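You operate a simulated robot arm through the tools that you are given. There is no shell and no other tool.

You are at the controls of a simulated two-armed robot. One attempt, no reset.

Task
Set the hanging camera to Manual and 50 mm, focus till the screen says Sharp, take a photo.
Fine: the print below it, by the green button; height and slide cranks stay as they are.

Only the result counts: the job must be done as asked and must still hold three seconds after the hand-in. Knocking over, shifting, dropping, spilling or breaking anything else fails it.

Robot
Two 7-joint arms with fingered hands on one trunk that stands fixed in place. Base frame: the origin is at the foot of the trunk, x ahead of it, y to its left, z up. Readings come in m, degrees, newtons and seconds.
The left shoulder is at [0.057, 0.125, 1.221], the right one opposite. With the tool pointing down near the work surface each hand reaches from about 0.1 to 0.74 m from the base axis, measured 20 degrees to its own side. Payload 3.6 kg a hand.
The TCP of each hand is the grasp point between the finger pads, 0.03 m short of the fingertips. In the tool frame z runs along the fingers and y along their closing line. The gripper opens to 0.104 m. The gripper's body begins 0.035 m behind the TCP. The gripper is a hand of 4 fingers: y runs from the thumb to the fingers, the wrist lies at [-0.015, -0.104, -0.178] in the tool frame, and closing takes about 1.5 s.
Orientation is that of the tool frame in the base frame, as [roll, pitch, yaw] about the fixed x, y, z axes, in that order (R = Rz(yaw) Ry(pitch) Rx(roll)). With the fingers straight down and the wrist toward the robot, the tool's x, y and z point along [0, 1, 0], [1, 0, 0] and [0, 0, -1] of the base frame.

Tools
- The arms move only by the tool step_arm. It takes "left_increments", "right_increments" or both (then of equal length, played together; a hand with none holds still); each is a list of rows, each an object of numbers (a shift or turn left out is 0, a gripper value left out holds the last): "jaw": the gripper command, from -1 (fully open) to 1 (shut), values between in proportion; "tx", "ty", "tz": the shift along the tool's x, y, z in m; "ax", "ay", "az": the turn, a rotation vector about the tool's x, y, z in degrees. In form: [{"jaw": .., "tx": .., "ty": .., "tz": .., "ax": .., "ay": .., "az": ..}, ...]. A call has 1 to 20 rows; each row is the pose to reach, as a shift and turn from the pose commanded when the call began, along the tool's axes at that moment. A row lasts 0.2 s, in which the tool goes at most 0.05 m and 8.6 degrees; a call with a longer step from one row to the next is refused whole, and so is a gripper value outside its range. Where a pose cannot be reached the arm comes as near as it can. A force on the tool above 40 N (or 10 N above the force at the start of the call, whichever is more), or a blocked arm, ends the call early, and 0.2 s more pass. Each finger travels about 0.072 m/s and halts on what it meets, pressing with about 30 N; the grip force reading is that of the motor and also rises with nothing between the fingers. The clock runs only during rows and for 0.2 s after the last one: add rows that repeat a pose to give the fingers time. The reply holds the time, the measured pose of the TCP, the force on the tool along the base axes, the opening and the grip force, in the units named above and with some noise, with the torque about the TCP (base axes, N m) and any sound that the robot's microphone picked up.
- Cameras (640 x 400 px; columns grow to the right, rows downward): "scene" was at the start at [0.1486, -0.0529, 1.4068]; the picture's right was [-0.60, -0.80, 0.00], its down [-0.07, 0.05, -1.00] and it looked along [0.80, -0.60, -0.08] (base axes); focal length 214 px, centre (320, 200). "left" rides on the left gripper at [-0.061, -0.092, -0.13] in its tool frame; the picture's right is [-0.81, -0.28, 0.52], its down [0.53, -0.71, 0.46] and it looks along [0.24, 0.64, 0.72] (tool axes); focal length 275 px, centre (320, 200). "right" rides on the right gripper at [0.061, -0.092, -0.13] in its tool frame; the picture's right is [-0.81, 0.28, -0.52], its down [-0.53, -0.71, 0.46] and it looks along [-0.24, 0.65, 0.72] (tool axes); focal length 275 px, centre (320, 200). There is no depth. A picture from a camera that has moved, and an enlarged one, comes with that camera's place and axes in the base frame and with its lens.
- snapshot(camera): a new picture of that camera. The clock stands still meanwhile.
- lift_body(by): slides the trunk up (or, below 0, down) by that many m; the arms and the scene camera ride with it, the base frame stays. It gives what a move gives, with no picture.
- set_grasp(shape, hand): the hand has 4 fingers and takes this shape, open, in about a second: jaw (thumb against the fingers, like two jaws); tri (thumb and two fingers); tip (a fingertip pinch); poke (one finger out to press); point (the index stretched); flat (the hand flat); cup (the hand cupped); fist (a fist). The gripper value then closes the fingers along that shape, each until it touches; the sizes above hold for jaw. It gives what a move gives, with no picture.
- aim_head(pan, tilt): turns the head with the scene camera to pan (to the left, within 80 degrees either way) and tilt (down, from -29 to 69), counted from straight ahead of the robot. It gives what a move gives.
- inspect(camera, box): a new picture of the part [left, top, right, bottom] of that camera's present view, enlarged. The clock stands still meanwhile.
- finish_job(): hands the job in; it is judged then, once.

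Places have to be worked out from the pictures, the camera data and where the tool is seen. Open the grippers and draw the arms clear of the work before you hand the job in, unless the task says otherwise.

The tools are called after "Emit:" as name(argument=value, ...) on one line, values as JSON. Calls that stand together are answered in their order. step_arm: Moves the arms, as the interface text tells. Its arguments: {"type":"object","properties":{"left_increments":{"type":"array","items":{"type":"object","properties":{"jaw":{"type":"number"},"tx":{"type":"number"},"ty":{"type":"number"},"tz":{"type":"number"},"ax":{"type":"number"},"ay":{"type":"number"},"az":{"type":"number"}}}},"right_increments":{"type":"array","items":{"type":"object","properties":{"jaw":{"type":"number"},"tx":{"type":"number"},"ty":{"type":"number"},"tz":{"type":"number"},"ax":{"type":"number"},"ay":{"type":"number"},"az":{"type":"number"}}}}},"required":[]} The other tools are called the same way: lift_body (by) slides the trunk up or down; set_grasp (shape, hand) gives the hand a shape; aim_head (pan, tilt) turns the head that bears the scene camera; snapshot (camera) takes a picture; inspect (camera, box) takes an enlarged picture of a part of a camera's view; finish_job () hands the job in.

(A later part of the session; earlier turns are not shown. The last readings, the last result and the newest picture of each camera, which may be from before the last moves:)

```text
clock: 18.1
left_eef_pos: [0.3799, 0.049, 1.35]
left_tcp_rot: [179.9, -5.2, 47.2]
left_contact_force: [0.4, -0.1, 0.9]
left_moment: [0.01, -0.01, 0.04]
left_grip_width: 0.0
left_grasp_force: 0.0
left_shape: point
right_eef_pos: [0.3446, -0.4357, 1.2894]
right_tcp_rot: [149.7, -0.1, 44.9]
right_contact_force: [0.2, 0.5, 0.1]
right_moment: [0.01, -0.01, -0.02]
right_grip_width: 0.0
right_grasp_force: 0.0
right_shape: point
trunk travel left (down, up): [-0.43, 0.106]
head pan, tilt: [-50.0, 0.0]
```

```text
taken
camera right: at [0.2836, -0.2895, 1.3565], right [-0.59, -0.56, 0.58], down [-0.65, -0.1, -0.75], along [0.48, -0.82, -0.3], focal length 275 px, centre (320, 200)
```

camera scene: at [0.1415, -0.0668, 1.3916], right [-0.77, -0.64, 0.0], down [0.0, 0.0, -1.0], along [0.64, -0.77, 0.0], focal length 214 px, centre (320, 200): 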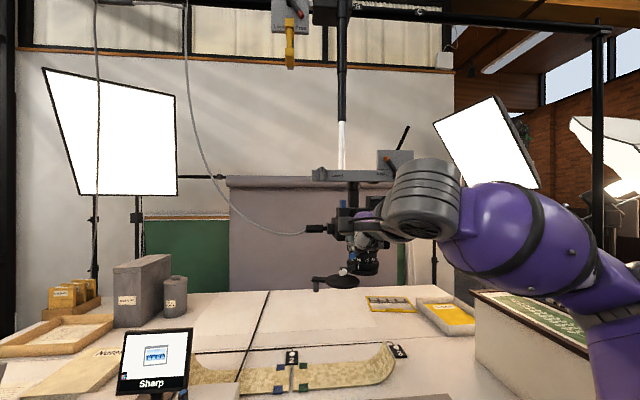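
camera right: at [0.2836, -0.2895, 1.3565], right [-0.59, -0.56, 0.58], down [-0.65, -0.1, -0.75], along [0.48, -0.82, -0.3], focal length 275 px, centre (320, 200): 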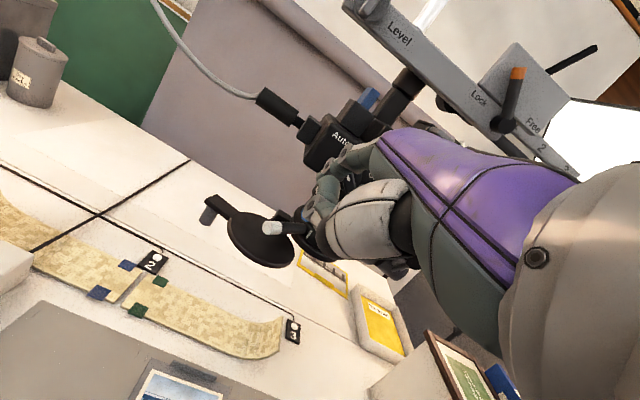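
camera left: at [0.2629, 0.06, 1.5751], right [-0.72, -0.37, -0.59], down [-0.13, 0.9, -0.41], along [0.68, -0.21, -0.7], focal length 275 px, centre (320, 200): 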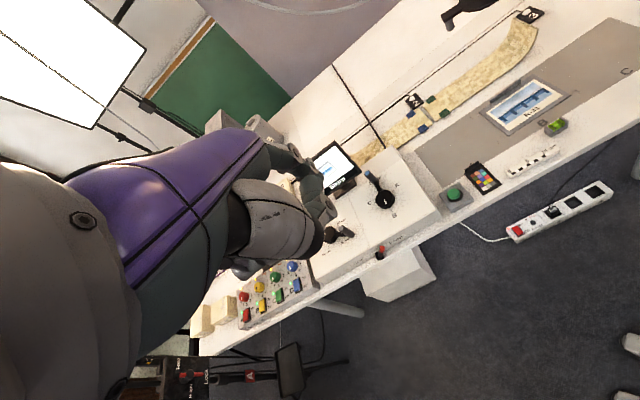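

The right arm reached the pose exactly. I zoom in to see the fingertip relative to the dial.

Emit:
inspect(camera="scene", box=[310, 160, 410, 300])

Emit:
inspect(camera="right", box=[200, 80, 420, 290])

Emit:
snapshot(camera="left")

```text
2.86 times, centred on (360, 230) of scene
camera zoom: at [0.1415, -0.0668, 1.3916], right [-0.77, -0.64, 0.0], down [0.0, 0.0, -1.0], along [0.64, -0.77, 0.0], focal length 613 px, centre (206, 114)
```

zoom: 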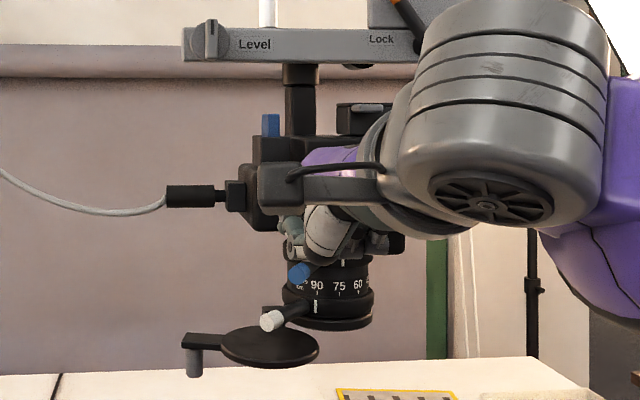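

```text
1.90 times, centred on (310, 185) of right
camera zoom: at [0.2836, -0.2895, 1.3565], right [-0.59, -0.56, 0.58], down [-0.65, -0.1, -0.75], along [0.48, -0.82, -0.3], focal length 524 px, centre (339, 229)
```

zoom: 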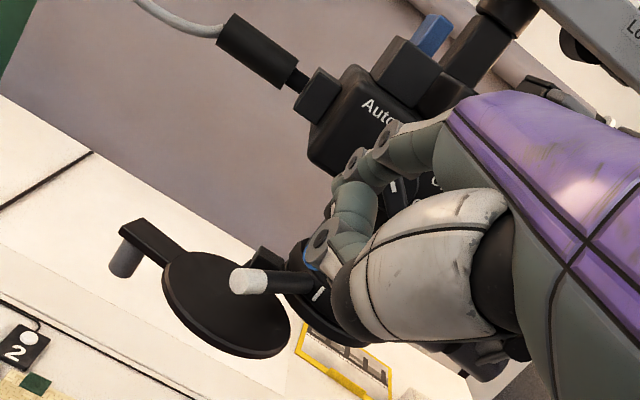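

```text
taken
camera left: at [0.2619, 0.058, 1.4744], right [-0.72, -0.37, -0.59], down [-0.13, 0.9, -0.41], along [0.68, -0.21, -0.7], focal length 275 px, centre (320, 200)
```

left: 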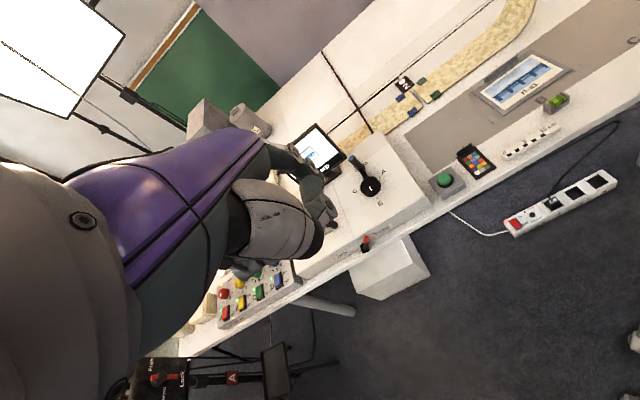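

The wrist blocks the head's view in this pose. I flatten the finger's tilt from 60° to 30° (keeping the tip in place) so the hand sits lower, and check whether the arm can hold that.

Emit:
step_arm(right_increments=[{"ty": -0.0009, "tz": 0.0087, "ax": -7.5}, {"ty": -0.0018, "tz": 0.0174, "ax": -15}, {"ty": -0.0027, "tz": 0.026, "ax": -22.5}, {"ty": -0.0036, "tz": 0.0347, "ax": -30}])

Emit:
snapshot(camera="scene")

Emit:
snapshot(camera="right")

```text
clock: 19.1
left_eef_pos: [0.3811, 0.0506, 1.3501]
left_tcp_rot: [179.9, -5.2, 47.0]
left_contact_force: [0.6, 0.4, -0.7]
left_moment: [-0.01, 0.01, -0.01]
left_grip_width: 0.0
left_grasp_force: 0.1
left_shape: point
right_eef_pos: [0.3961, -0.4708, 1.284]
right_tcp_rot: [120.9, -0.1, 44.2]
right_contact_force: [0.2, 0.1, 0.4]
right_moment: [0.0, 0.02, -0.03]
right_grip_width: 0.0001
right_grasp_force: 0.0
right_shape: point
right hand out of reach, approached as far as the arm can: row 2, 3, 4
trunk travel left (down, up): [-0.43, 0.106]
head pan, tilt: [-50.0, 0.0]
```

```text
taken
camera scene: at [0.1426, -0.0661, 1.3915], right [-0.77, -0.64, 0.0], down [0.0, 0.0, -1.0], along [0.64, -0.77, 0.0], focal length 214 px, centre (320, 200)
```

scene: 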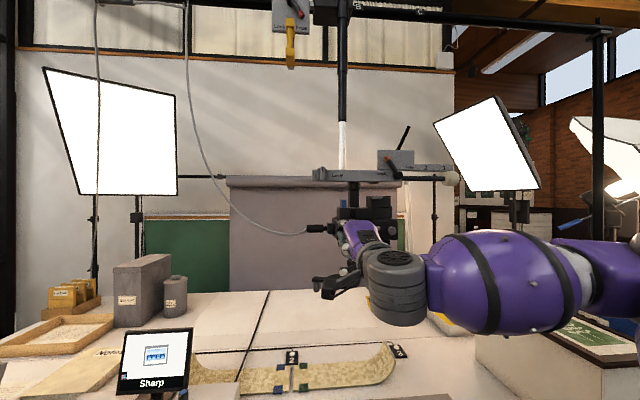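

```text
taken
camera right: at [0.3283, -0.3126, 1.2728], right [-0.79, -0.35, 0.5], down [-0.37, -0.39, -0.85], along [0.49, -0.85, 0.18], focal length 275 px, centre (320, 200)
```

right: 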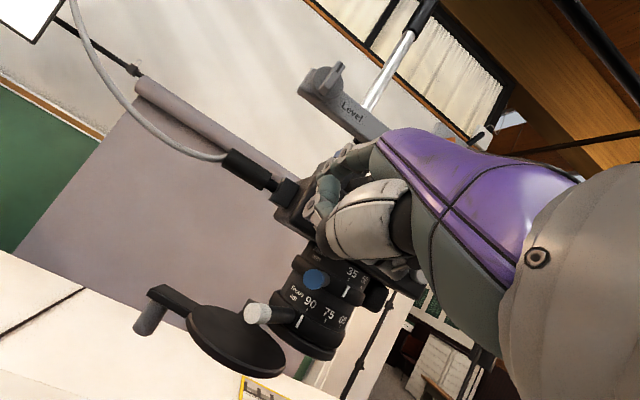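

The 30° tilt is beyond the arm's inner reach at this trunk height (it drifted forward, touching nothing). I pull the right hand up and back to a 60° tilt before lowering the trunk for more room.

Emit:
step_arm(right_increments=[{"tx": 0.0018, "ty": 0.024, "tz": -0.0235, "ax": 6}, {"tx": 0.0036, "ty": 0.0479, "tz": -0.047, "ax": 12}, {"tx": 0.0053, "ty": 0.0719, "tz": -0.0705, "ax": 18}, {"tx": 0.0071, "ty": 0.0958, "tz": -0.094, "ax": 24}, {"tx": 0.0089, "ty": 0.1198, "tz": -0.1175, "ax": 30}])

Emit:
snapshot(camera="scene")

```text
clock: 20.3
left_eef_pos: [0.3787, 0.05, 1.3502]
left_tcp_rot: [179.9, -5.2, 47.2]
left_contact_force: [-0.5, -0.5, 1.1]
left_moment: [-0.02, 0.03, -0.02]
left_grip_width: 0.0
left_grasp_force: 0.0
left_shape: point
right_eef_pos: [0.3764, -0.4334, 1.4466]
right_tcp_rot: [150.0, -0.1, 45.1]
right_contact_force: [0.7, 0.2, 0.0]
right_moment: [-0.02, -0.03, -0.05]
right_grip_width: 0.0
right_grasp_force: 0.0
right_shape: point
trunk travel left (down, up): [-0.43, 0.106]
head pan, tilt: [-50.0, 0.0]
```

```text
taken
camera scene: at [0.1421, -0.0663, 1.3915], right [-0.77, -0.64, 0.0], down [0.0, 0.0, -1.0], along [0.64, -0.77, 0.0], focal length 214 px, centre (320, 200)
```

scene: 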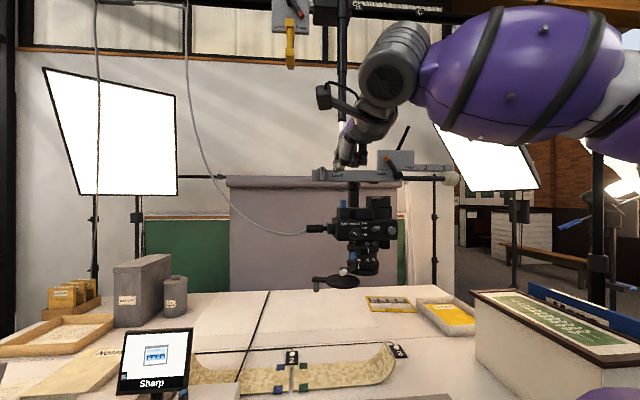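

The hand is up and clear. I lower the trunk 0.1 m to gain inner reach, and then take pictures.

Emit:
lift_body(by=-0.1)

Emit:
snapshot(camera="scene")

Emit:
snapshot(camera="right")

```text
clock: 21.6
left_eef_pos: [0.3782, 0.0494, 1.2495]
left_tcp_rot: [179.9, -5.2, 47.1]
left_contact_force: [0.7, 0.1, 0.1]
left_moment: [-0.01, -0.01, -0.01]
left_grip_width: 0.0001
left_grasp_force: 0.1
left_shape: point
right_eef_pos: [0.3728, -0.4345, 1.3472]
right_tcp_rot: [150.0, -0.2, 45.2]
right_contact_force: [-0.9, 0.2, -0.6]
right_moment: [0.01, -0.02, 0.0]
right_grip_width: 0.0005
right_grasp_force: 0.1
right_shape: point
trunk travel left (down, up): [-0.33, 0.206]
head pan, tilt: [-50.0, 0.0]
```

```text
taken
camera scene: at [0.1686, -0.067, 1.2885], right [-0.77, -0.64, 0.0], down [0.0, 0.0, -1.0], along [0.64, -0.77, 0.0], focal length 214 px, centre (320, 200)
```

scene: 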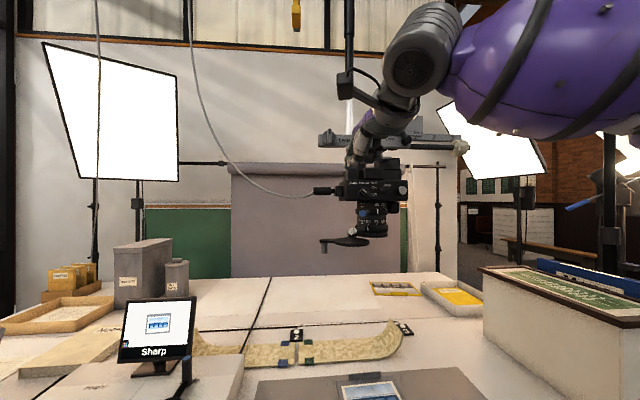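

```text
taken
camera right: at [0.3128, -0.2892, 1.4144], right [-0.59, -0.56, 0.58], down [-0.65, -0.1, -0.75], along [0.48, -0.82, -0.3], focal length 275 px, centre (320, 200)
```

right: 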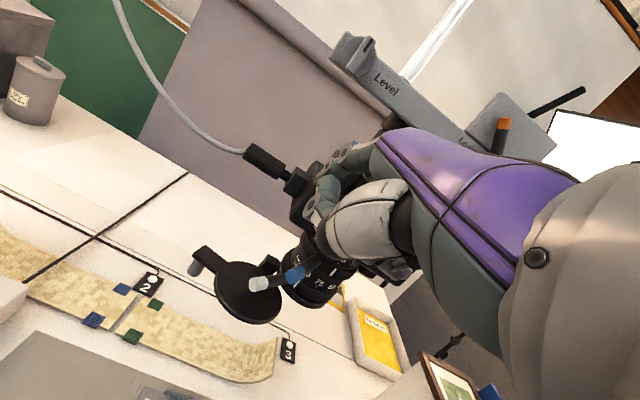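

Now the head sees the dial from just under the hand. I zoom in to see the finger and dial.

Emit:
inspect(camera="scene", box=[320, 120, 420, 260])

Emit:
inspect(camera="scene", box=[340, 150, 400, 200])

```text
2.86 times, centred on (370, 190) of scene
camera zoom: at [0.1686, -0.067, 1.2885], right [-0.77, -0.64, 0.0], down [0.0, 0.0, -1.0], along [0.64, -0.77, 0.0], focal length 613 px, centre (177, 229)
```

zoom: 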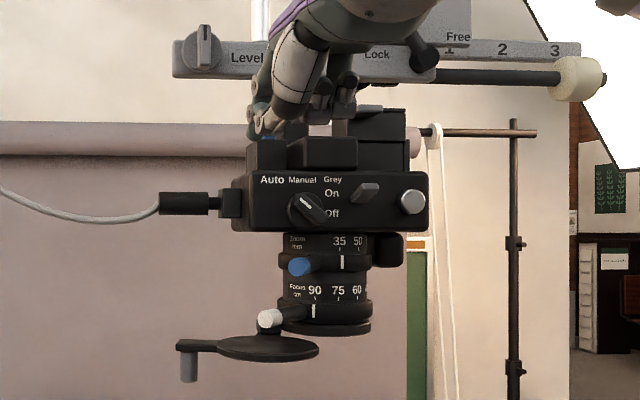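

```text
8.00 times, centred on (370, 175) of scene
camera zoom: at [0.1686, -0.067, 1.2885], right [-0.77, -0.64, 0.0], down [0.0, 0.0, -1.0], along [0.64, -0.77, 0.0], focal length 1716 px, centre (-80, 400)
```

zoom: 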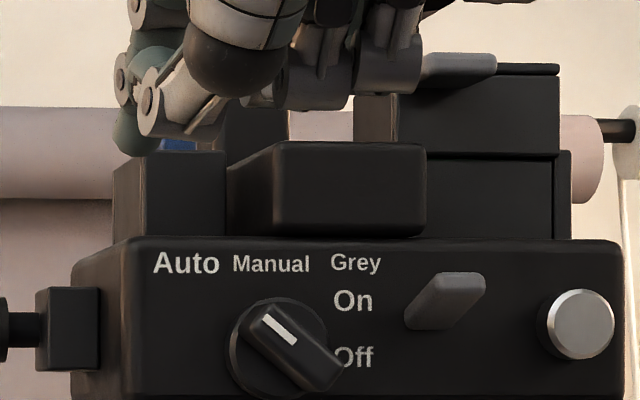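

The fingertip matches my model to within a few mm, and the dial bar (about 3 cm long, on Auto at -45°) is clearly visible. I lower the finger to the left of the dial, 5 cm in front of the face, yawing slightly so the curled fingers stay away from the Grey toggle.

Emit:
step_arm(right_increments=[{"tx": 0.0008, "ty": -0.0056, "tz": 0.0169, "ay": -1.67, "az": 2.9}, {"tx": 0.0016, "ty": -0.0112, "tz": 0.0339, "ay": -3.33, "az": 5.8}, {"tx": 0.0024, "ty": -0.0168, "tz": 0.0508, "ay": -5, "az": 8.66}])

Emit:
inspect(camera="scene", box=[330, 140, 410, 190])

Emit:
inspect(camera="right", box=[240, 120, 440, 300])

```text
clock: 22.4
left_eef_pos: [0.38, 0.0488, 1.2496]
left_tcp_rot: [179.9, -5.2, 47.1]
left_contact_force: [-0.6, 0.6, -0.6]
left_moment: [-0.03, 0.02, 0.02]
left_grip_width: 0.0001
left_grasp_force: 0.1
left_shape: point
right_eef_pos: [0.3843, -0.4409, 1.2954]
right_tcp_rot: [150.1, -0.1, 35.0]
right_contact_force: [-0.4, 0.0, 0.4]
right_moment: [0.01, -0.02, 0.02]
right_grip_width: 0.0001
right_grasp_force: 0.0
right_shape: point
trunk travel left (down, up): [-0.33, 0.206]
head pan, tilt: [-50.0, 0.0]
```

```text
8.00 times, centred on (370, 165) of scene
camera zoom: at [0.1691, -0.0669, 1.2884], right [-0.77, -0.64, 0.0], down [0.0, 0.0, -1.0], along [0.64, -0.77, 0.0], focal length 1716 px, centre (-80, 480)
```

zoom: 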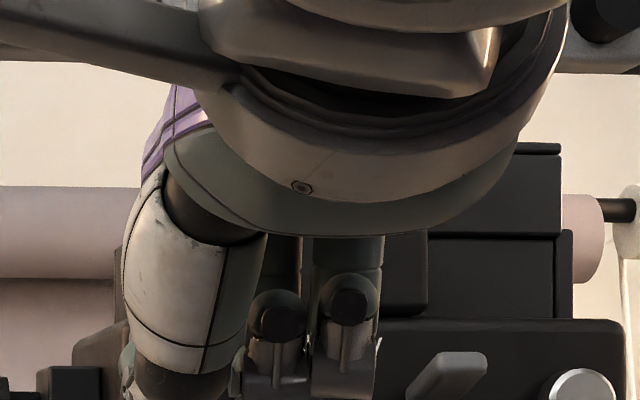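

```text
2.22 times, centred on (340, 210) of right
camera zoom: at [0.3496, -0.286, 1.3626], right [-0.68, -0.45, 0.58], down [-0.66, 0.01, -0.75], along [0.33, -0.89, -0.31], focal length 612 px, centre (276, 178)
```

zoom: 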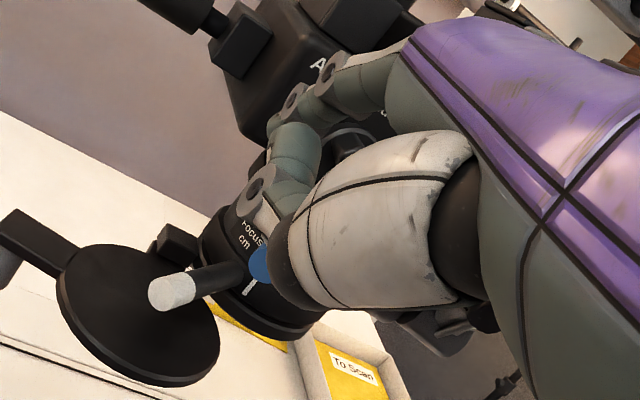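

Emit:
inspect(camera="scene", box=[335, 165, 415, 245])

Emit:
snapshot(camera="scene")

```text
5.00 times, centred on (375, 205) of scene
camera zoom: at [0.1691, -0.0669, 1.2884], right [-0.77, -0.64, 0.0], down [0.0, 0.0, -1.0], along [0.64, -0.77, 0.0], focal length 1072 px, centre (45, 175)
```

zoom: 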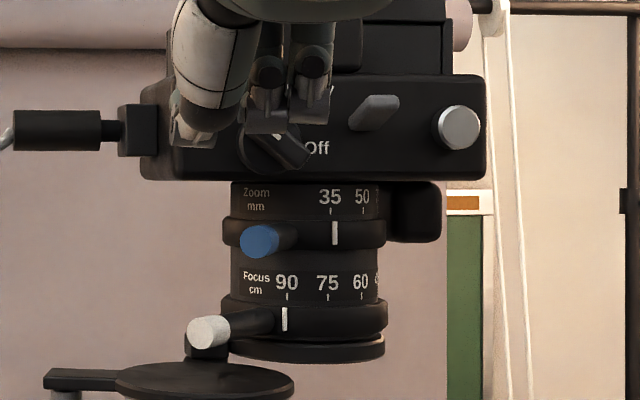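

```text
taken
camera scene: at [0.1691, -0.0669, 1.2884], right [-0.77, -0.64, 0.0], down [0.0, 0.0, -1.0], along [0.64, -0.77, 0.0], focal length 214 px, centre (320, 200)
```

scene: 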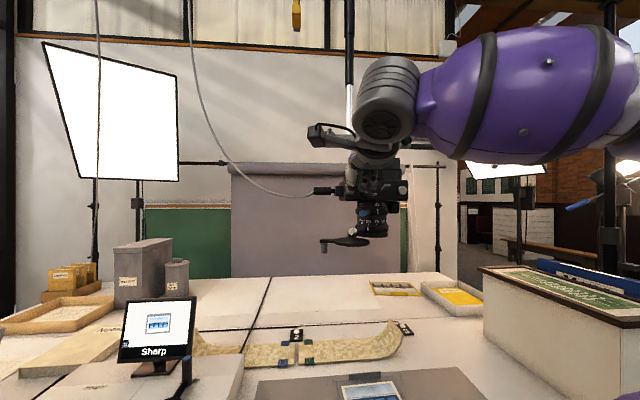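

The index tip is hidden from the head but computed at about u=-4.6 cm (left), 4.8 cm in front of the face. I advance it toward the face in small steps, watching the force.

Emit:
step_arm(right_increments=[{"tx": 0.002, "ty": 0.01, "tz": 0.005}, {"tx": 0.004, "ty": 0.02, "tz": 0.01}, {"tx": 0.0059, "ty": 0.03, "tz": 0.015}])

Emit:
inspect(camera="scene", box=[335, 145, 415, 225])

Emit:
inspect(camera="right", box=[240, 120, 440, 300])

```text
clock: 23.2
left_eef_pos: [0.3798, 0.05, 1.2503]
left_tcp_rot: [180.0, -5.2, 47.0]
left_contact_force: [0.4, -0.4, -0.7]
left_moment: [0.01, -0.04, 0.01]
left_grip_width: 0.0
left_grasp_force: 0.0
left_shape: point
right_eef_pos: [0.4078, -0.4643, 1.298]
right_tcp_rot: [150.0, -0.1, 35.0]
right_contact_force: [0.7, -0.3, 0.2]
right_moment: [-0.04, -0.02, 0.03]
right_grip_width: 0.0003
right_grasp_force: 0.0
right_shape: point
trunk travel left (down, up): [-0.33, 0.206]
head pan, tilt: [-50.0, 0.0]
```

```text
5.00 times, centred on (375, 185) of scene
camera zoom: at [0.1691, -0.0671, 1.2884], right [-0.77, -0.64, 0.0], down [0.0, 0.0, -1.0], along [0.64, -0.77, 0.0], focal length 1072 px, centre (45, 275)
```

zoom: 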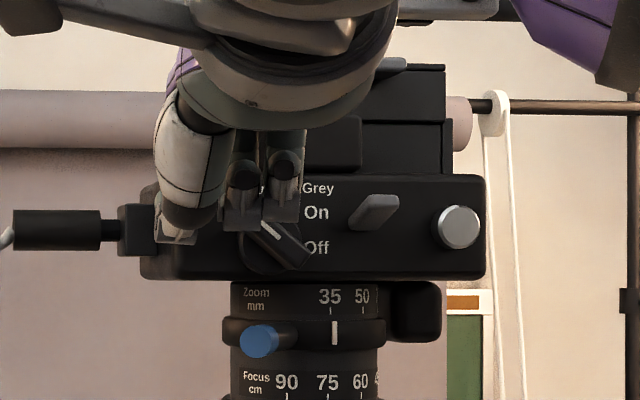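

```text
2.22 times, centred on (340, 210) of right
camera zoom: at [0.374, -0.3112, 1.3648], right [-0.68, -0.45, 0.58], down [-0.66, 0.01, -0.75], along [0.33, -0.89, -0.3], focal length 612 px, centre (276, 178)
```

zoom: 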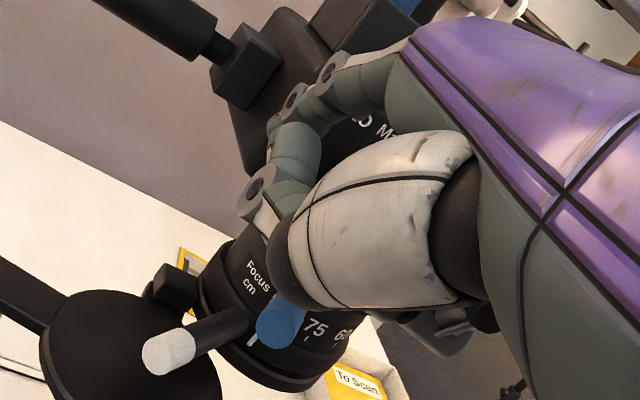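

No contact yet; the tip is about 1.5 cm in front of the face and 4.6 cm left of the dial axis. I slide it right to just short of the bar.

Emit:
step_arm(right_increments=[{"tx": -0.0079, "ty": 0.0012, "tz": 0.0007}, {"tx": -0.0157, "ty": 0.0024, "tz": 0.0014}, {"tx": -0.0236, "ty": 0.0036, "tz": 0.0021}])

Emit:
inspect(camera="scene", box=[335, 145, 415, 225])

Emit:
inspect(camera="right", box=[260, 110, 380, 230])

```text
clock: 24.1
left_eef_pos: [0.3795, 0.0481, 1.2488]
left_tcp_rot: [179.9, -5.2, 47.1]
left_contact_force: [-0.4, -0.1, -0.1]
left_moment: [0.02, -0.02, 0.01]
left_grip_width: 0.0
left_grasp_force: 0.0
left_shape: point
right_eef_pos: [0.3895, -0.4822, 1.299]
right_tcp_rot: [150.1, -0.1, 35.0]
right_contact_force: [0.2, -0.1, -0.2]
right_moment: [0.03, 0.0, 0.01]
right_grip_width: 0.0001
right_grasp_force: 0.1
right_shape: point
trunk travel left (down, up): [-0.33, 0.206]
head pan, tilt: [-50.0, 0.0]
```

```text
5.00 times, centred on (375, 185) of scene
camera zoom: at [0.1686, -0.0672, 1.2885], right [-0.77, -0.64, 0.0], down [0.0, 0.0, -1.0], along [0.64, -0.77, 0.0], focal length 1072 px, centre (45, 275)
```

zoom: 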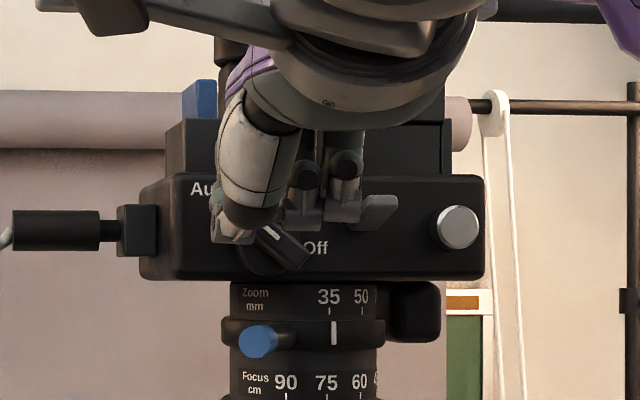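

```text
3.33 times, centred on (320, 170) of right
camera zoom: at [0.3552, -0.3285, 1.3651], right [-0.68, -0.45, 0.58], down [-0.66, 0.01, -0.75], along [0.33, -0.89, -0.31], focal length 918 px, centre (320, 300)
```

zoom: 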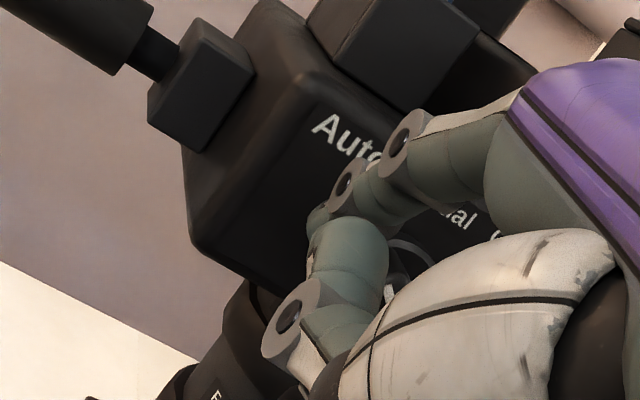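

The ring-finger knuckle comes visually close to the Grey toggle, so I yaw the hand 12° more about the fingertip to swing the curled fingers away before pushing.

Emit:
step_arm(right_increments=[{"tx": 0.0071, "ty": -0.0006, "tz": -0.0004, "ay": -3, "az": 5.2}, {"tx": 0.0141, "ty": -0.0011, "tz": -0.0007, "ay": -6, "az": 10.39}])

Emit:
inspect(camera="scene", box=[335, 145, 415, 225])

Emit:
inspect(camera="right", box=[260, 110, 400, 250])

```text
clock: 24.6
left_eef_pos: [0.3803, 0.0491, 1.249]
left_tcp_rot: [179.9, -5.2, 47.2]
left_contact_force: [0.0, 0.5, -0.3]
left_moment: [0.0, 0.01, 0.01]
left_grip_width: 0.0
left_grasp_force: 0.1
left_shape: point
right_eef_pos: [0.3997, -0.4738, 1.2974]
right_tcp_rot: [150.0, 0.0, 22.9]
right_contact_force: [0.3, 0.1, 0.8]
right_moment: [0.01, 0.0, -0.03]
right_grip_width: 0.0
right_grasp_force: 0.0
right_shape: point
trunk travel left (down, up): [-0.33, 0.206]
head pan, tilt: [-50.0, 0.0]
```

```text
5.00 times, centred on (375, 185) of scene
camera zoom: at [0.1692, -0.0668, 1.2884], right [-0.77, -0.64, 0.0], down [0.0, 0.0, -1.0], along [0.64, -0.77, 0.0], focal length 1072 px, centre (45, 275)
```

zoom: 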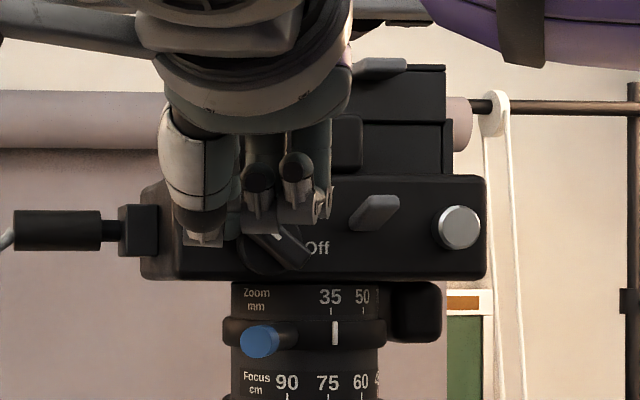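

```text
2.86 times, centred on (330, 180) of right
camera zoom: at [0.3991, -0.3158, 1.364], right [-0.75, -0.3, 0.58], down [-0.64, 0.15, -0.75], along [0.13, -0.94, -0.31], focal length 786 px, centre (291, 257)
```

zoom: 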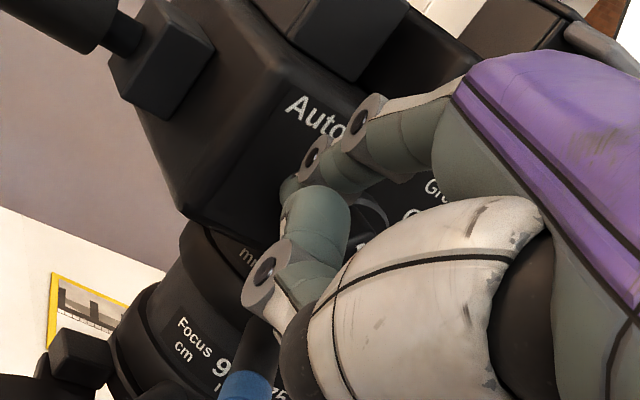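

The toggle is now clear. I push the bar's upper-left end to the right by about 11 mm in small steps.

Emit:
step_arm(right_increments=[{"tx": -0.0034, "ty": 0.0012, "tz": 0.0007}, {"tx": -0.0068, "ty": 0.0023, "tz": 0.0014}, {"tx": -0.0102, "ty": 0.0036, "tz": 0.0021}])

Emit:
inspect(camera="scene", box=[335, 145, 415, 225])

Emit:
inspect(camera="right", box=[260, 110, 400, 250])

```text
clock: 25.4
left_eef_pos: [0.3796, 0.0502, 1.2518]
left_tcp_rot: [179.9, -5.2, 47.2]
left_contact_force: [-0.2, 0.4, -0.3]
left_moment: [-0.02, -0.04, 0.02]
left_grip_width: 0.0
left_grasp_force: 0.0
left_shape: point
right_eef_pos: [0.3933, -0.4795, 1.2976]
right_tcp_rot: [150.0, 0.0, 23.1]
right_contact_force: [1.6, 3.6, 2.3]
right_moment: [-0.17, -0.04, 0.26]
right_grip_width: 0.0001
right_grasp_force: 0.1
right_shape: point
trunk travel left (down, up): [-0.33, 0.206]
head pan, tilt: [-50.0, 0.0]
```

```text
5.00 times, centred on (375, 185) of scene
camera zoom: at [0.1691, -0.0663, 1.2885], right [-0.77, -0.64, 0.0], down [0.0, 0.0, -1.0], along [0.64, -0.77, 0.0], focal length 1072 px, centre (45, 275)
```

zoom: 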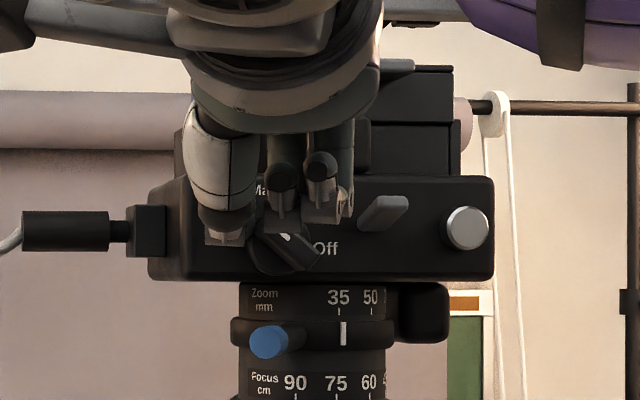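

```text
2.86 times, centred on (330, 180) of right
camera zoom: at [0.3917, -0.3219, 1.3644], right [-0.75, -0.3, 0.58], down [-0.64, 0.15, -0.75], along [0.14, -0.94, -0.3], focal length 786 px, centre (291, 257)
```

zoom: 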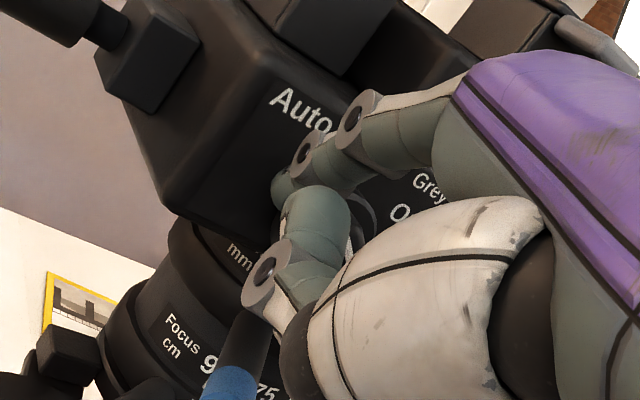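

There is about 4.6 N of contact, and the hanging camera appears deflected about 4 mm to the right, so its mount is compliant. I look closer before going on.

Emit:
inspect(camera="scene", box=[350, 160, 400, 205])

Emit:
inspect(camera="right", box=[300, 140, 370, 200])

```text
8.89 times, centred on (375, 182) of scene
camera zoom: at [0.1691, -0.0663, 1.2885], right [-0.77, -0.64, 0.0], down [0.0, 0.0, -1.0], along [0.64, -0.77, 0.0], focal length 1906 px, centre (-169, 356)
```

zoom: 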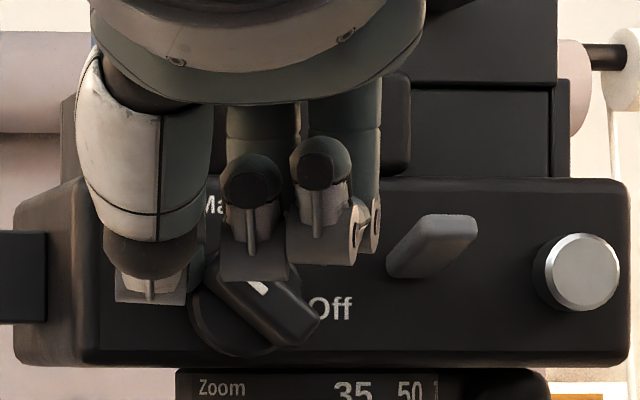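

```text
6.67 times, centred on (335, 170) of right
camera zoom: at [0.3917, -0.3219, 1.3644], right [-0.75, -0.3, 0.58], down [-0.64, 0.15, -0.75], along [0.14, -0.94, -0.3], focal length 1835 px, centre (220, 400)
```

zoom: 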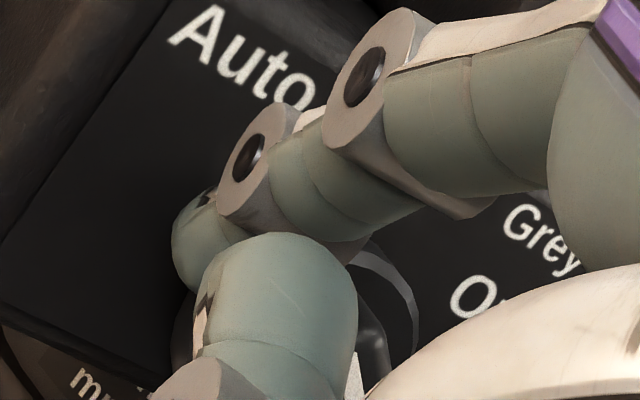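

I back the finger off to the left to see whether the camera springs back and how the bar now stands.

Emit:
step_arm(right_increments=[{"tx": 0.0075, "ty": -0.0026, "tz": -0.0015}, {"tx": 0.02, "ty": -0.007, "tz": -0.004}, {"tx": 0.03, "ty": -0.0105, "tz": -0.006}])

Emit:
inspect(camera="scene", box=[335, 145, 415, 225])

Emit:
inspect(camera="right", box=[260, 110, 400, 250])

```text
clock: 26.2
left_eef_pos: [0.3804, 0.0492, 1.2504]
left_tcp_rot: [179.8, -5.3, 47.1]
left_contact_force: [-0.3, -0.3, 0.6]
left_moment: [0.0, 0.0, -0.02]
left_grip_width: 0.0
left_grasp_force: 0.0
left_shape: point
right_eef_pos: [0.4146, -0.458, 1.2969]
right_tcp_rot: [150.1, -0.1, 23.0]
right_contact_force: [-0.3, -0.3, -0.7]
right_moment: [0.01, -0.01, 0.01]
right_grip_width: 0.0
right_grasp_force: 0.1
right_shape: point
trunk travel left (down, up): [-0.33, 0.206]
head pan, tilt: [-50.0, 0.0]
```

```text
5.00 times, centred on (375, 185) of scene
camera zoom: at [0.1688, -0.067, 1.2885], right [-0.77, -0.64, 0.0], down [0.0, 0.0, -1.0], along [0.64, -0.77, 0.0], focal length 1072 px, centre (45, 275)
```

zoom: 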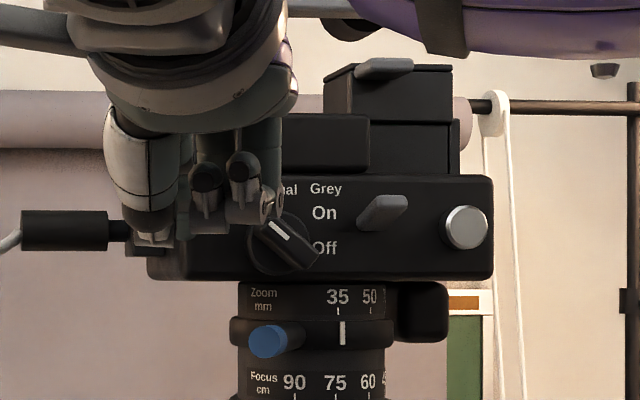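

```text
2.86 times, centred on (330, 180) of right
camera zoom: at [0.4129, -0.2998, 1.3639], right [-0.75, -0.3, 0.58], down [-0.64, 0.15, -0.75], along [0.14, -0.94, -0.31], focal length 786 px, centre (291, 257)
```

zoom: 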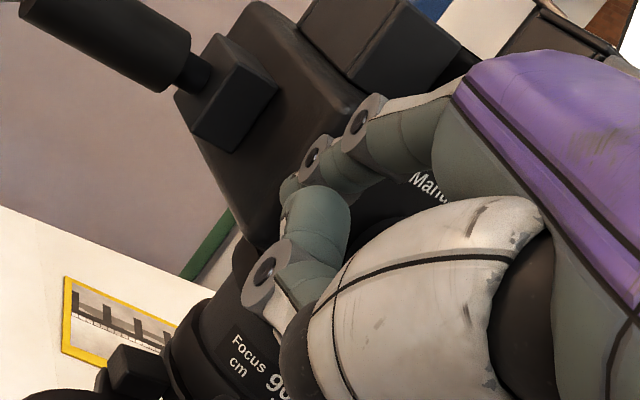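

The bar hasn't turned and the camera still appears ~4 mm to the right. I wait a second and look again to see whether it drifts back.

Emit:
step_arm(right_increments=[{"tx": 0.005}, {"tx": 0.01}, {"tx": 0.01}, {"tx": 0.01}, {"tx": 0.01}, {"tx": 0.01}])

Emit:
inspect(camera="scene", box=[335, 145, 415, 225])

Emit:
snapshot(camera="scene")

Emit:
snapshot(camera="left")

```text
clock: 27.6
left_eef_pos: [0.3807, 0.0503, 1.2497]
left_tcp_rot: [180.0, -5.2, 47.1]
left_contact_force: [-0.6, -0.9, -0.2]
left_moment: [0.02, 0.0, 0.02]
left_grip_width: 0.0
left_grasp_force: 0.0
left_shape: point
right_eef_pos: [0.424, -0.4529, 1.2956]
right_tcp_rot: [150.0, 0.0, 22.9]
right_contact_force: [0.0, 0.2, 0.0]
right_moment: [0.03, 0.02, -0.03]
right_grip_width: 0.0
right_grasp_force: 0.1
right_shape: point
trunk travel left (down, up): [-0.33, 0.206]
head pan, tilt: [-50.0, 0.0]
```

```text
5.00 times, centred on (375, 185) of scene
camera zoom: at [0.1688, -0.067, 1.2885], right [-0.77, -0.64, 0.0], down [0.0, 0.0, -1.0], along [0.64, -0.77, 0.0], focal length 1072 px, centre (45, 275)
```

zoom: 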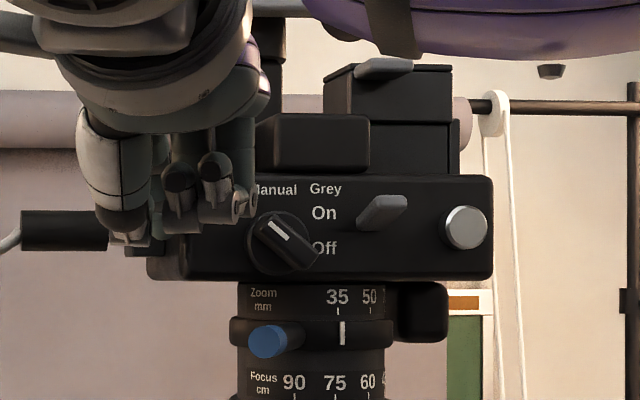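

```text
taken
camera scene: at [0.1688, -0.067, 1.2885], right [-0.77, -0.64, 0.0], down [0.0, 0.0, -1.0], along [0.64, -0.77, 0.0], focal length 214 px, centre (320, 200)
```

scene: 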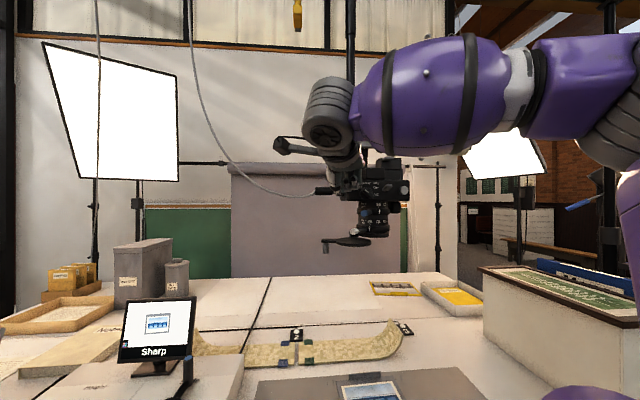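

```text
taken
camera left: at [0.2625, 0.0579, 1.3742], right [-0.72, -0.37, -0.59], down [-0.13, 0.9, -0.41], along [0.68, -0.21, -0.7], focal length 275 px, centre (320, 200)
```

left: 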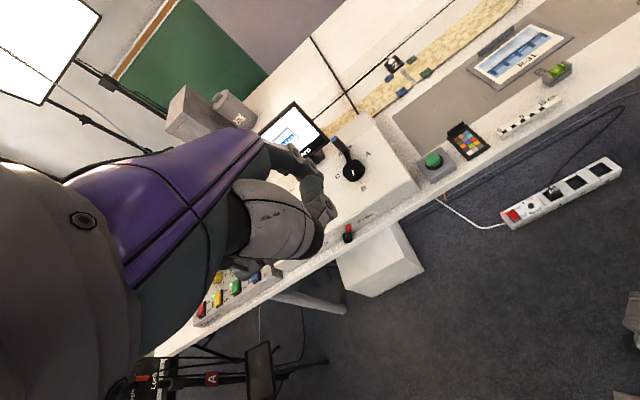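

The camera stays about 4 mm to the right: a sideways push moves its slide, and I probably hit the dial's round rim rather than the bar. A two-sided wrench grip avoids net side force, so I retract the right hand to look at the "tip" shape.

Emit:
step_arm(right_increments=[{"tx": -0.0056, "ty": -0.011, "tz": -0.0364}, {"tx": -0.0113, "ty": -0.0219, "tz": -0.0727}, {"tx": -0.017, "ty": -0.0329, "tz": -0.1091}, {"tx": -0.0226, "ty": -0.0438, "tz": -0.1454}])

Emit:
step_arm(right_increments=[{"ax": 2.9, "ay": 1.9, "az": -7.3}, {"ax": 5.9, "ay": 3.9, "az": -14.5}, {"ax": 8.8, "ay": 5.8, "az": -21.8}, {"ax": 11.8, "ay": 7.8, "az": -29.1}, {"ax": 14.7, "ay": 9.7, "az": -36.3}, {"ax": 17.7, "ay": 11.7, "az": -43.6}, {"ax": 20.6, "ay": 13.6, "az": -50.9}, {"ax": 23.6, "ay": 15.6, "az": -58.1}, {"ax": 26.5, "ay": 17.5, "az": -65.4}])

Emit:
set_grasp(hand="right", shape="tip")

Emit:
snapshot(camera="scene")

Emit:
snapshot(camera="right")

```text
clock: 28.6
left_eef_pos: [0.3791, 0.0495, 1.2497]
left_tcp_rot: [179.9, -5.2, 47.1]
left_contact_force: [-0.9, 0.9, -0.6]
left_moment: [0.01, 0.01, 0.02]
left_grip_width: 0.0
left_grasp_force: 0.1
left_shape: point
right_eef_pos: [0.3583, -0.3624, 1.4002]
right_tcp_rot: [150.1, -0.1, 23.0]
right_contact_force: [0.2, 0.1, -0.3]
right_moment: [-0.03, 0.0, -0.01]
right_grip_width: 0.0002
right_grasp_force: 0.1
right_shape: point
trunk travel left (down, up): [-0.33, 0.206]
head pan, tilt: [-50.0, 0.0]
```

```text
clock: 30.6
left_eef_pos: [0.3798, 0.0493, 1.2496]
left_tcp_rot: [180.0, -5.2, 47.0]
left_contact_force: [0.1, -0.4, -0.1]
left_moment: [0.0, -0.01, -0.02]
left_grip_width: 0.0
left_grasp_force: 0.0
left_shape: point
right_eef_pos: [0.3609, -0.3606, 1.4006]
right_tcp_rot: [-179.9, 0.0, 90.2]
right_contact_force: [1.2, 0.3, -0.2]
right_moment: [0.01, 0.03, 0.0]
right_grip_width: 0.0
right_grasp_force: 0.1
right_shape: point
trunk travel left (down, up): [-0.33, 0.206]
head pan, tilt: [-50.0, 0.0]
```

```text
clock: 31.6
left_eef_pos: [0.3792, 0.0488, 1.2504]
left_tcp_rot: [-180.0, -5.2, 47.1]
left_contact_force: [-0.9, 0.2, 1.0]
left_moment: [0.01, 0.02, -0.03]
left_grip_width: 0.0
left_grasp_force: 0.0
left_shape: point
right_eef_pos: [0.3607, -0.361, 1.4014]
right_tcp_rot: [179.9, 0.0, 90.0]
right_contact_force: [0.1, -1.1, -0.2]
right_moment: [0.0, 0.01, 0.0]
right_grip_width: 0.1038
right_grasp_force: 0.1
right_shape: tip
trunk travel left (down, up): [-0.33, 0.206]
head pan, tilt: [-50.0, 0.0]
```

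```text
taken
camera scene: at [0.1688, -0.067, 1.2885], right [-0.77, -0.64, 0.0], down [0.0, 0.0, -1.0], along [0.64, -0.77, 0.0], focal length 214 px, centre (320, 200)
```

scene: 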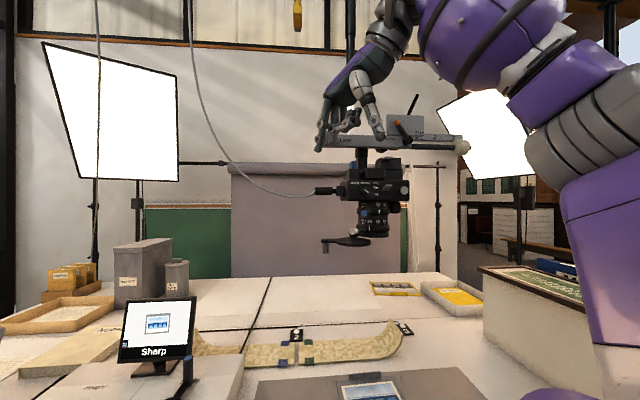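

```text
taken
camera right: at [0.2677, -0.2996, 1.5313], right [0.27, -0.81, 0.52], down [-0.71, -0.53, -0.46], along [0.64, -0.24, -0.72], focal length 275 px, centre (320, 200)
```

right: 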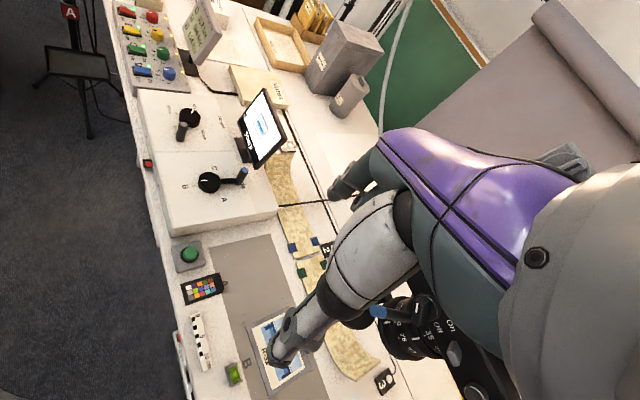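

Emit:
inspect(camera="scene", box=[300, 40, 420, 160])

Emit:
inspect(camera="scene", box=[320, 120, 420, 260])

Emit:
inspect(camera="right", box=[130, 90, 290, 210])

```text
3.33 times, centred on (360, 100) of scene
camera zoom: at [0.1688, -0.067, 1.2885], right [-0.77, -0.64, 0.0], down [0.0, 0.0, -1.0], along [0.64, -0.77, 0.0], focal length 715 px, centre (187, 533)
```

zoom: 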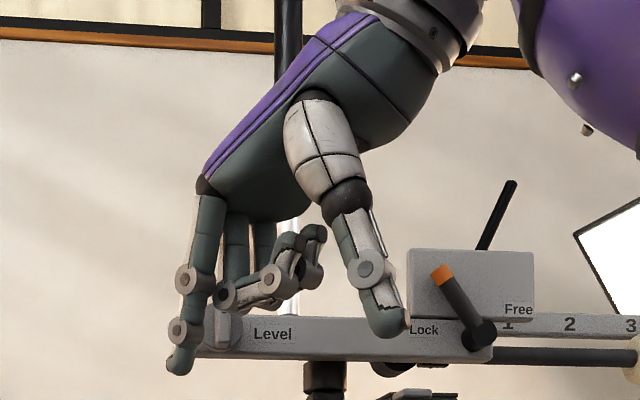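

```text
2.86 times, centred on (370, 190) of scene
camera zoom: at [0.1688, -0.067, 1.2885], right [-0.77, -0.64, 0.0], down [0.0, 0.0, -1.0], along [0.64, -0.77, 0.0], focal length 613 px, centre (177, 229)
```

zoom: 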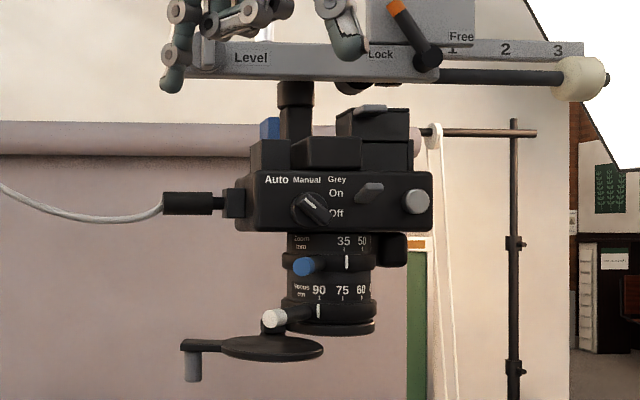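

```text
3.33 times, centred on (210, 150) of right
camera zoom: at [0.2677, -0.2996, 1.5313], right [0.27, -0.81, 0.52], down [-0.71, -0.53, -0.46], along [0.64, -0.24, -0.72], focal length 918 px, centre (687, 367)
```

zoom: 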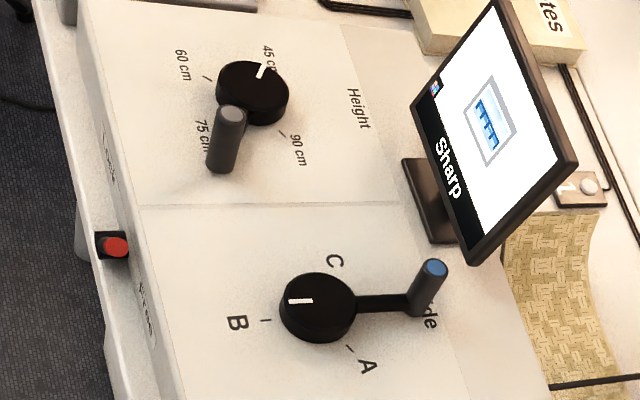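

The tip shape leaves only index and thumb beyond the TCP plane, which would straddle a lever or the dial bar well. I close it partly to about 2.4 cm and look at the profile.

Emit:
step_arm(right_increments=[{"jaw": 0.55}, {"jaw": 0.55}, {"jaw": 0.55}, {"jaw": 0.55}, {"jaw": 0.55}, {"jaw": 0.55}, {"jaw": 0.55}, {"jaw": 0.55}])

Emit:
inspect(camera="scene", box=[300, 60, 400, 160])

Emit:
inspect(camera="right", box=[230, 140, 430, 380])

```text
clock: 33.4
left_eef_pos: [0.3799, 0.0495, 1.2498]
left_tcp_rot: [179.8, -5.2, 47.1]
left_contact_force: [1.0, 0.5, 0.7]
left_moment: [0.02, 0.0, 0.02]
left_grip_width: 0.0
left_grasp_force: 0.1
left_shape: point
right_eef_pos: [0.3607, -0.3603, 1.4009]
right_tcp_rot: [180.0, 0.0, 90.0]
right_contact_force: [0.3, -1.1, 0.4]
right_moment: [0.02, 0.03, 0.01]
right_grip_width: 0.0242
right_grasp_force: 0.0
right_shape: tip
trunk travel left (down, up): [-0.33, 0.206]
head pan, tilt: [-50.0, 0.0]
```

```text
4.00 times, centred on (350, 110) of scene
camera zoom: at [0.1688, -0.067, 1.2885], right [-0.77, -0.64, 0.0], down [0.0, 0.0, -1.0], along [0.64, -0.77, 0.0], focal length 858 px, centre (200, 560)
```

zoom: 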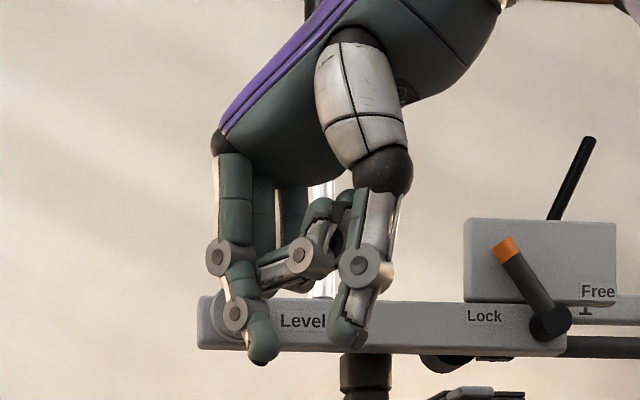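

```text
1.67 times, centred on (330, 260) of right
camera zoom: at [0.2676, -0.2996, 1.5314], right [0.28, -0.81, 0.52], down [-0.71, -0.53, -0.46], along [0.64, -0.24, -0.72], focal length 459 px, centre (303, 100)
```

zoom: 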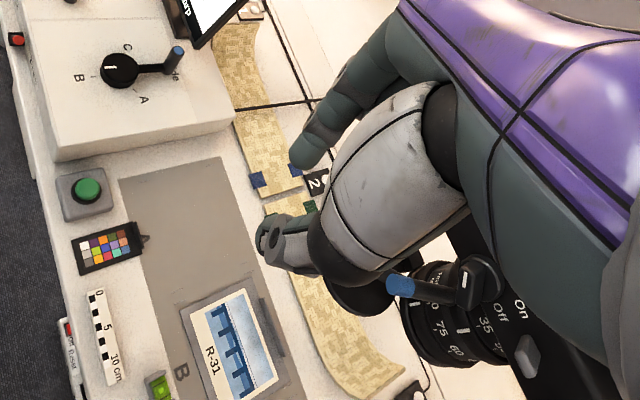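

I measure the dial's present position with an enlarged head view before planning a cleaner push that touches only the bar.

Emit:
inspect(camera="scene", box=[340, 150, 400, 200])

Emit:
inspect(camera="scene", box=[350, 165, 386, 193])

```text
8.00 times, centred on (370, 175) of scene
camera zoom: at [0.1688, -0.067, 1.2885], right [-0.77, -0.64, 0.0], down [0.0, 0.0, -1.0], along [0.64, -0.77, 0.0], focal length 1716 px, centre (-80, 400)
```

zoom: 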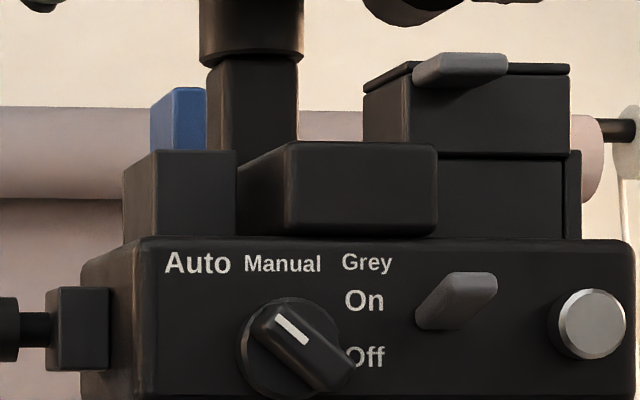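

```text
14.29 times, centred on (368, 179) of scene
camera zoom: at [0.1688, -0.067, 1.2885], right [-0.77, -0.64, 0.0], down [0.0, 0.0, -1.0], along [0.64, -0.77, 0.0], focal length 3064 px, centre (-366, 500)
```

zoom: 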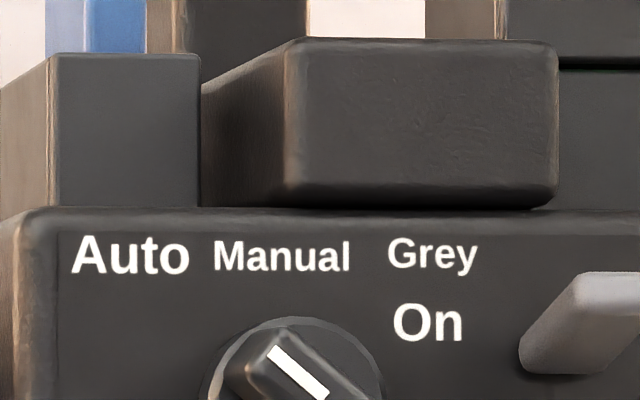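

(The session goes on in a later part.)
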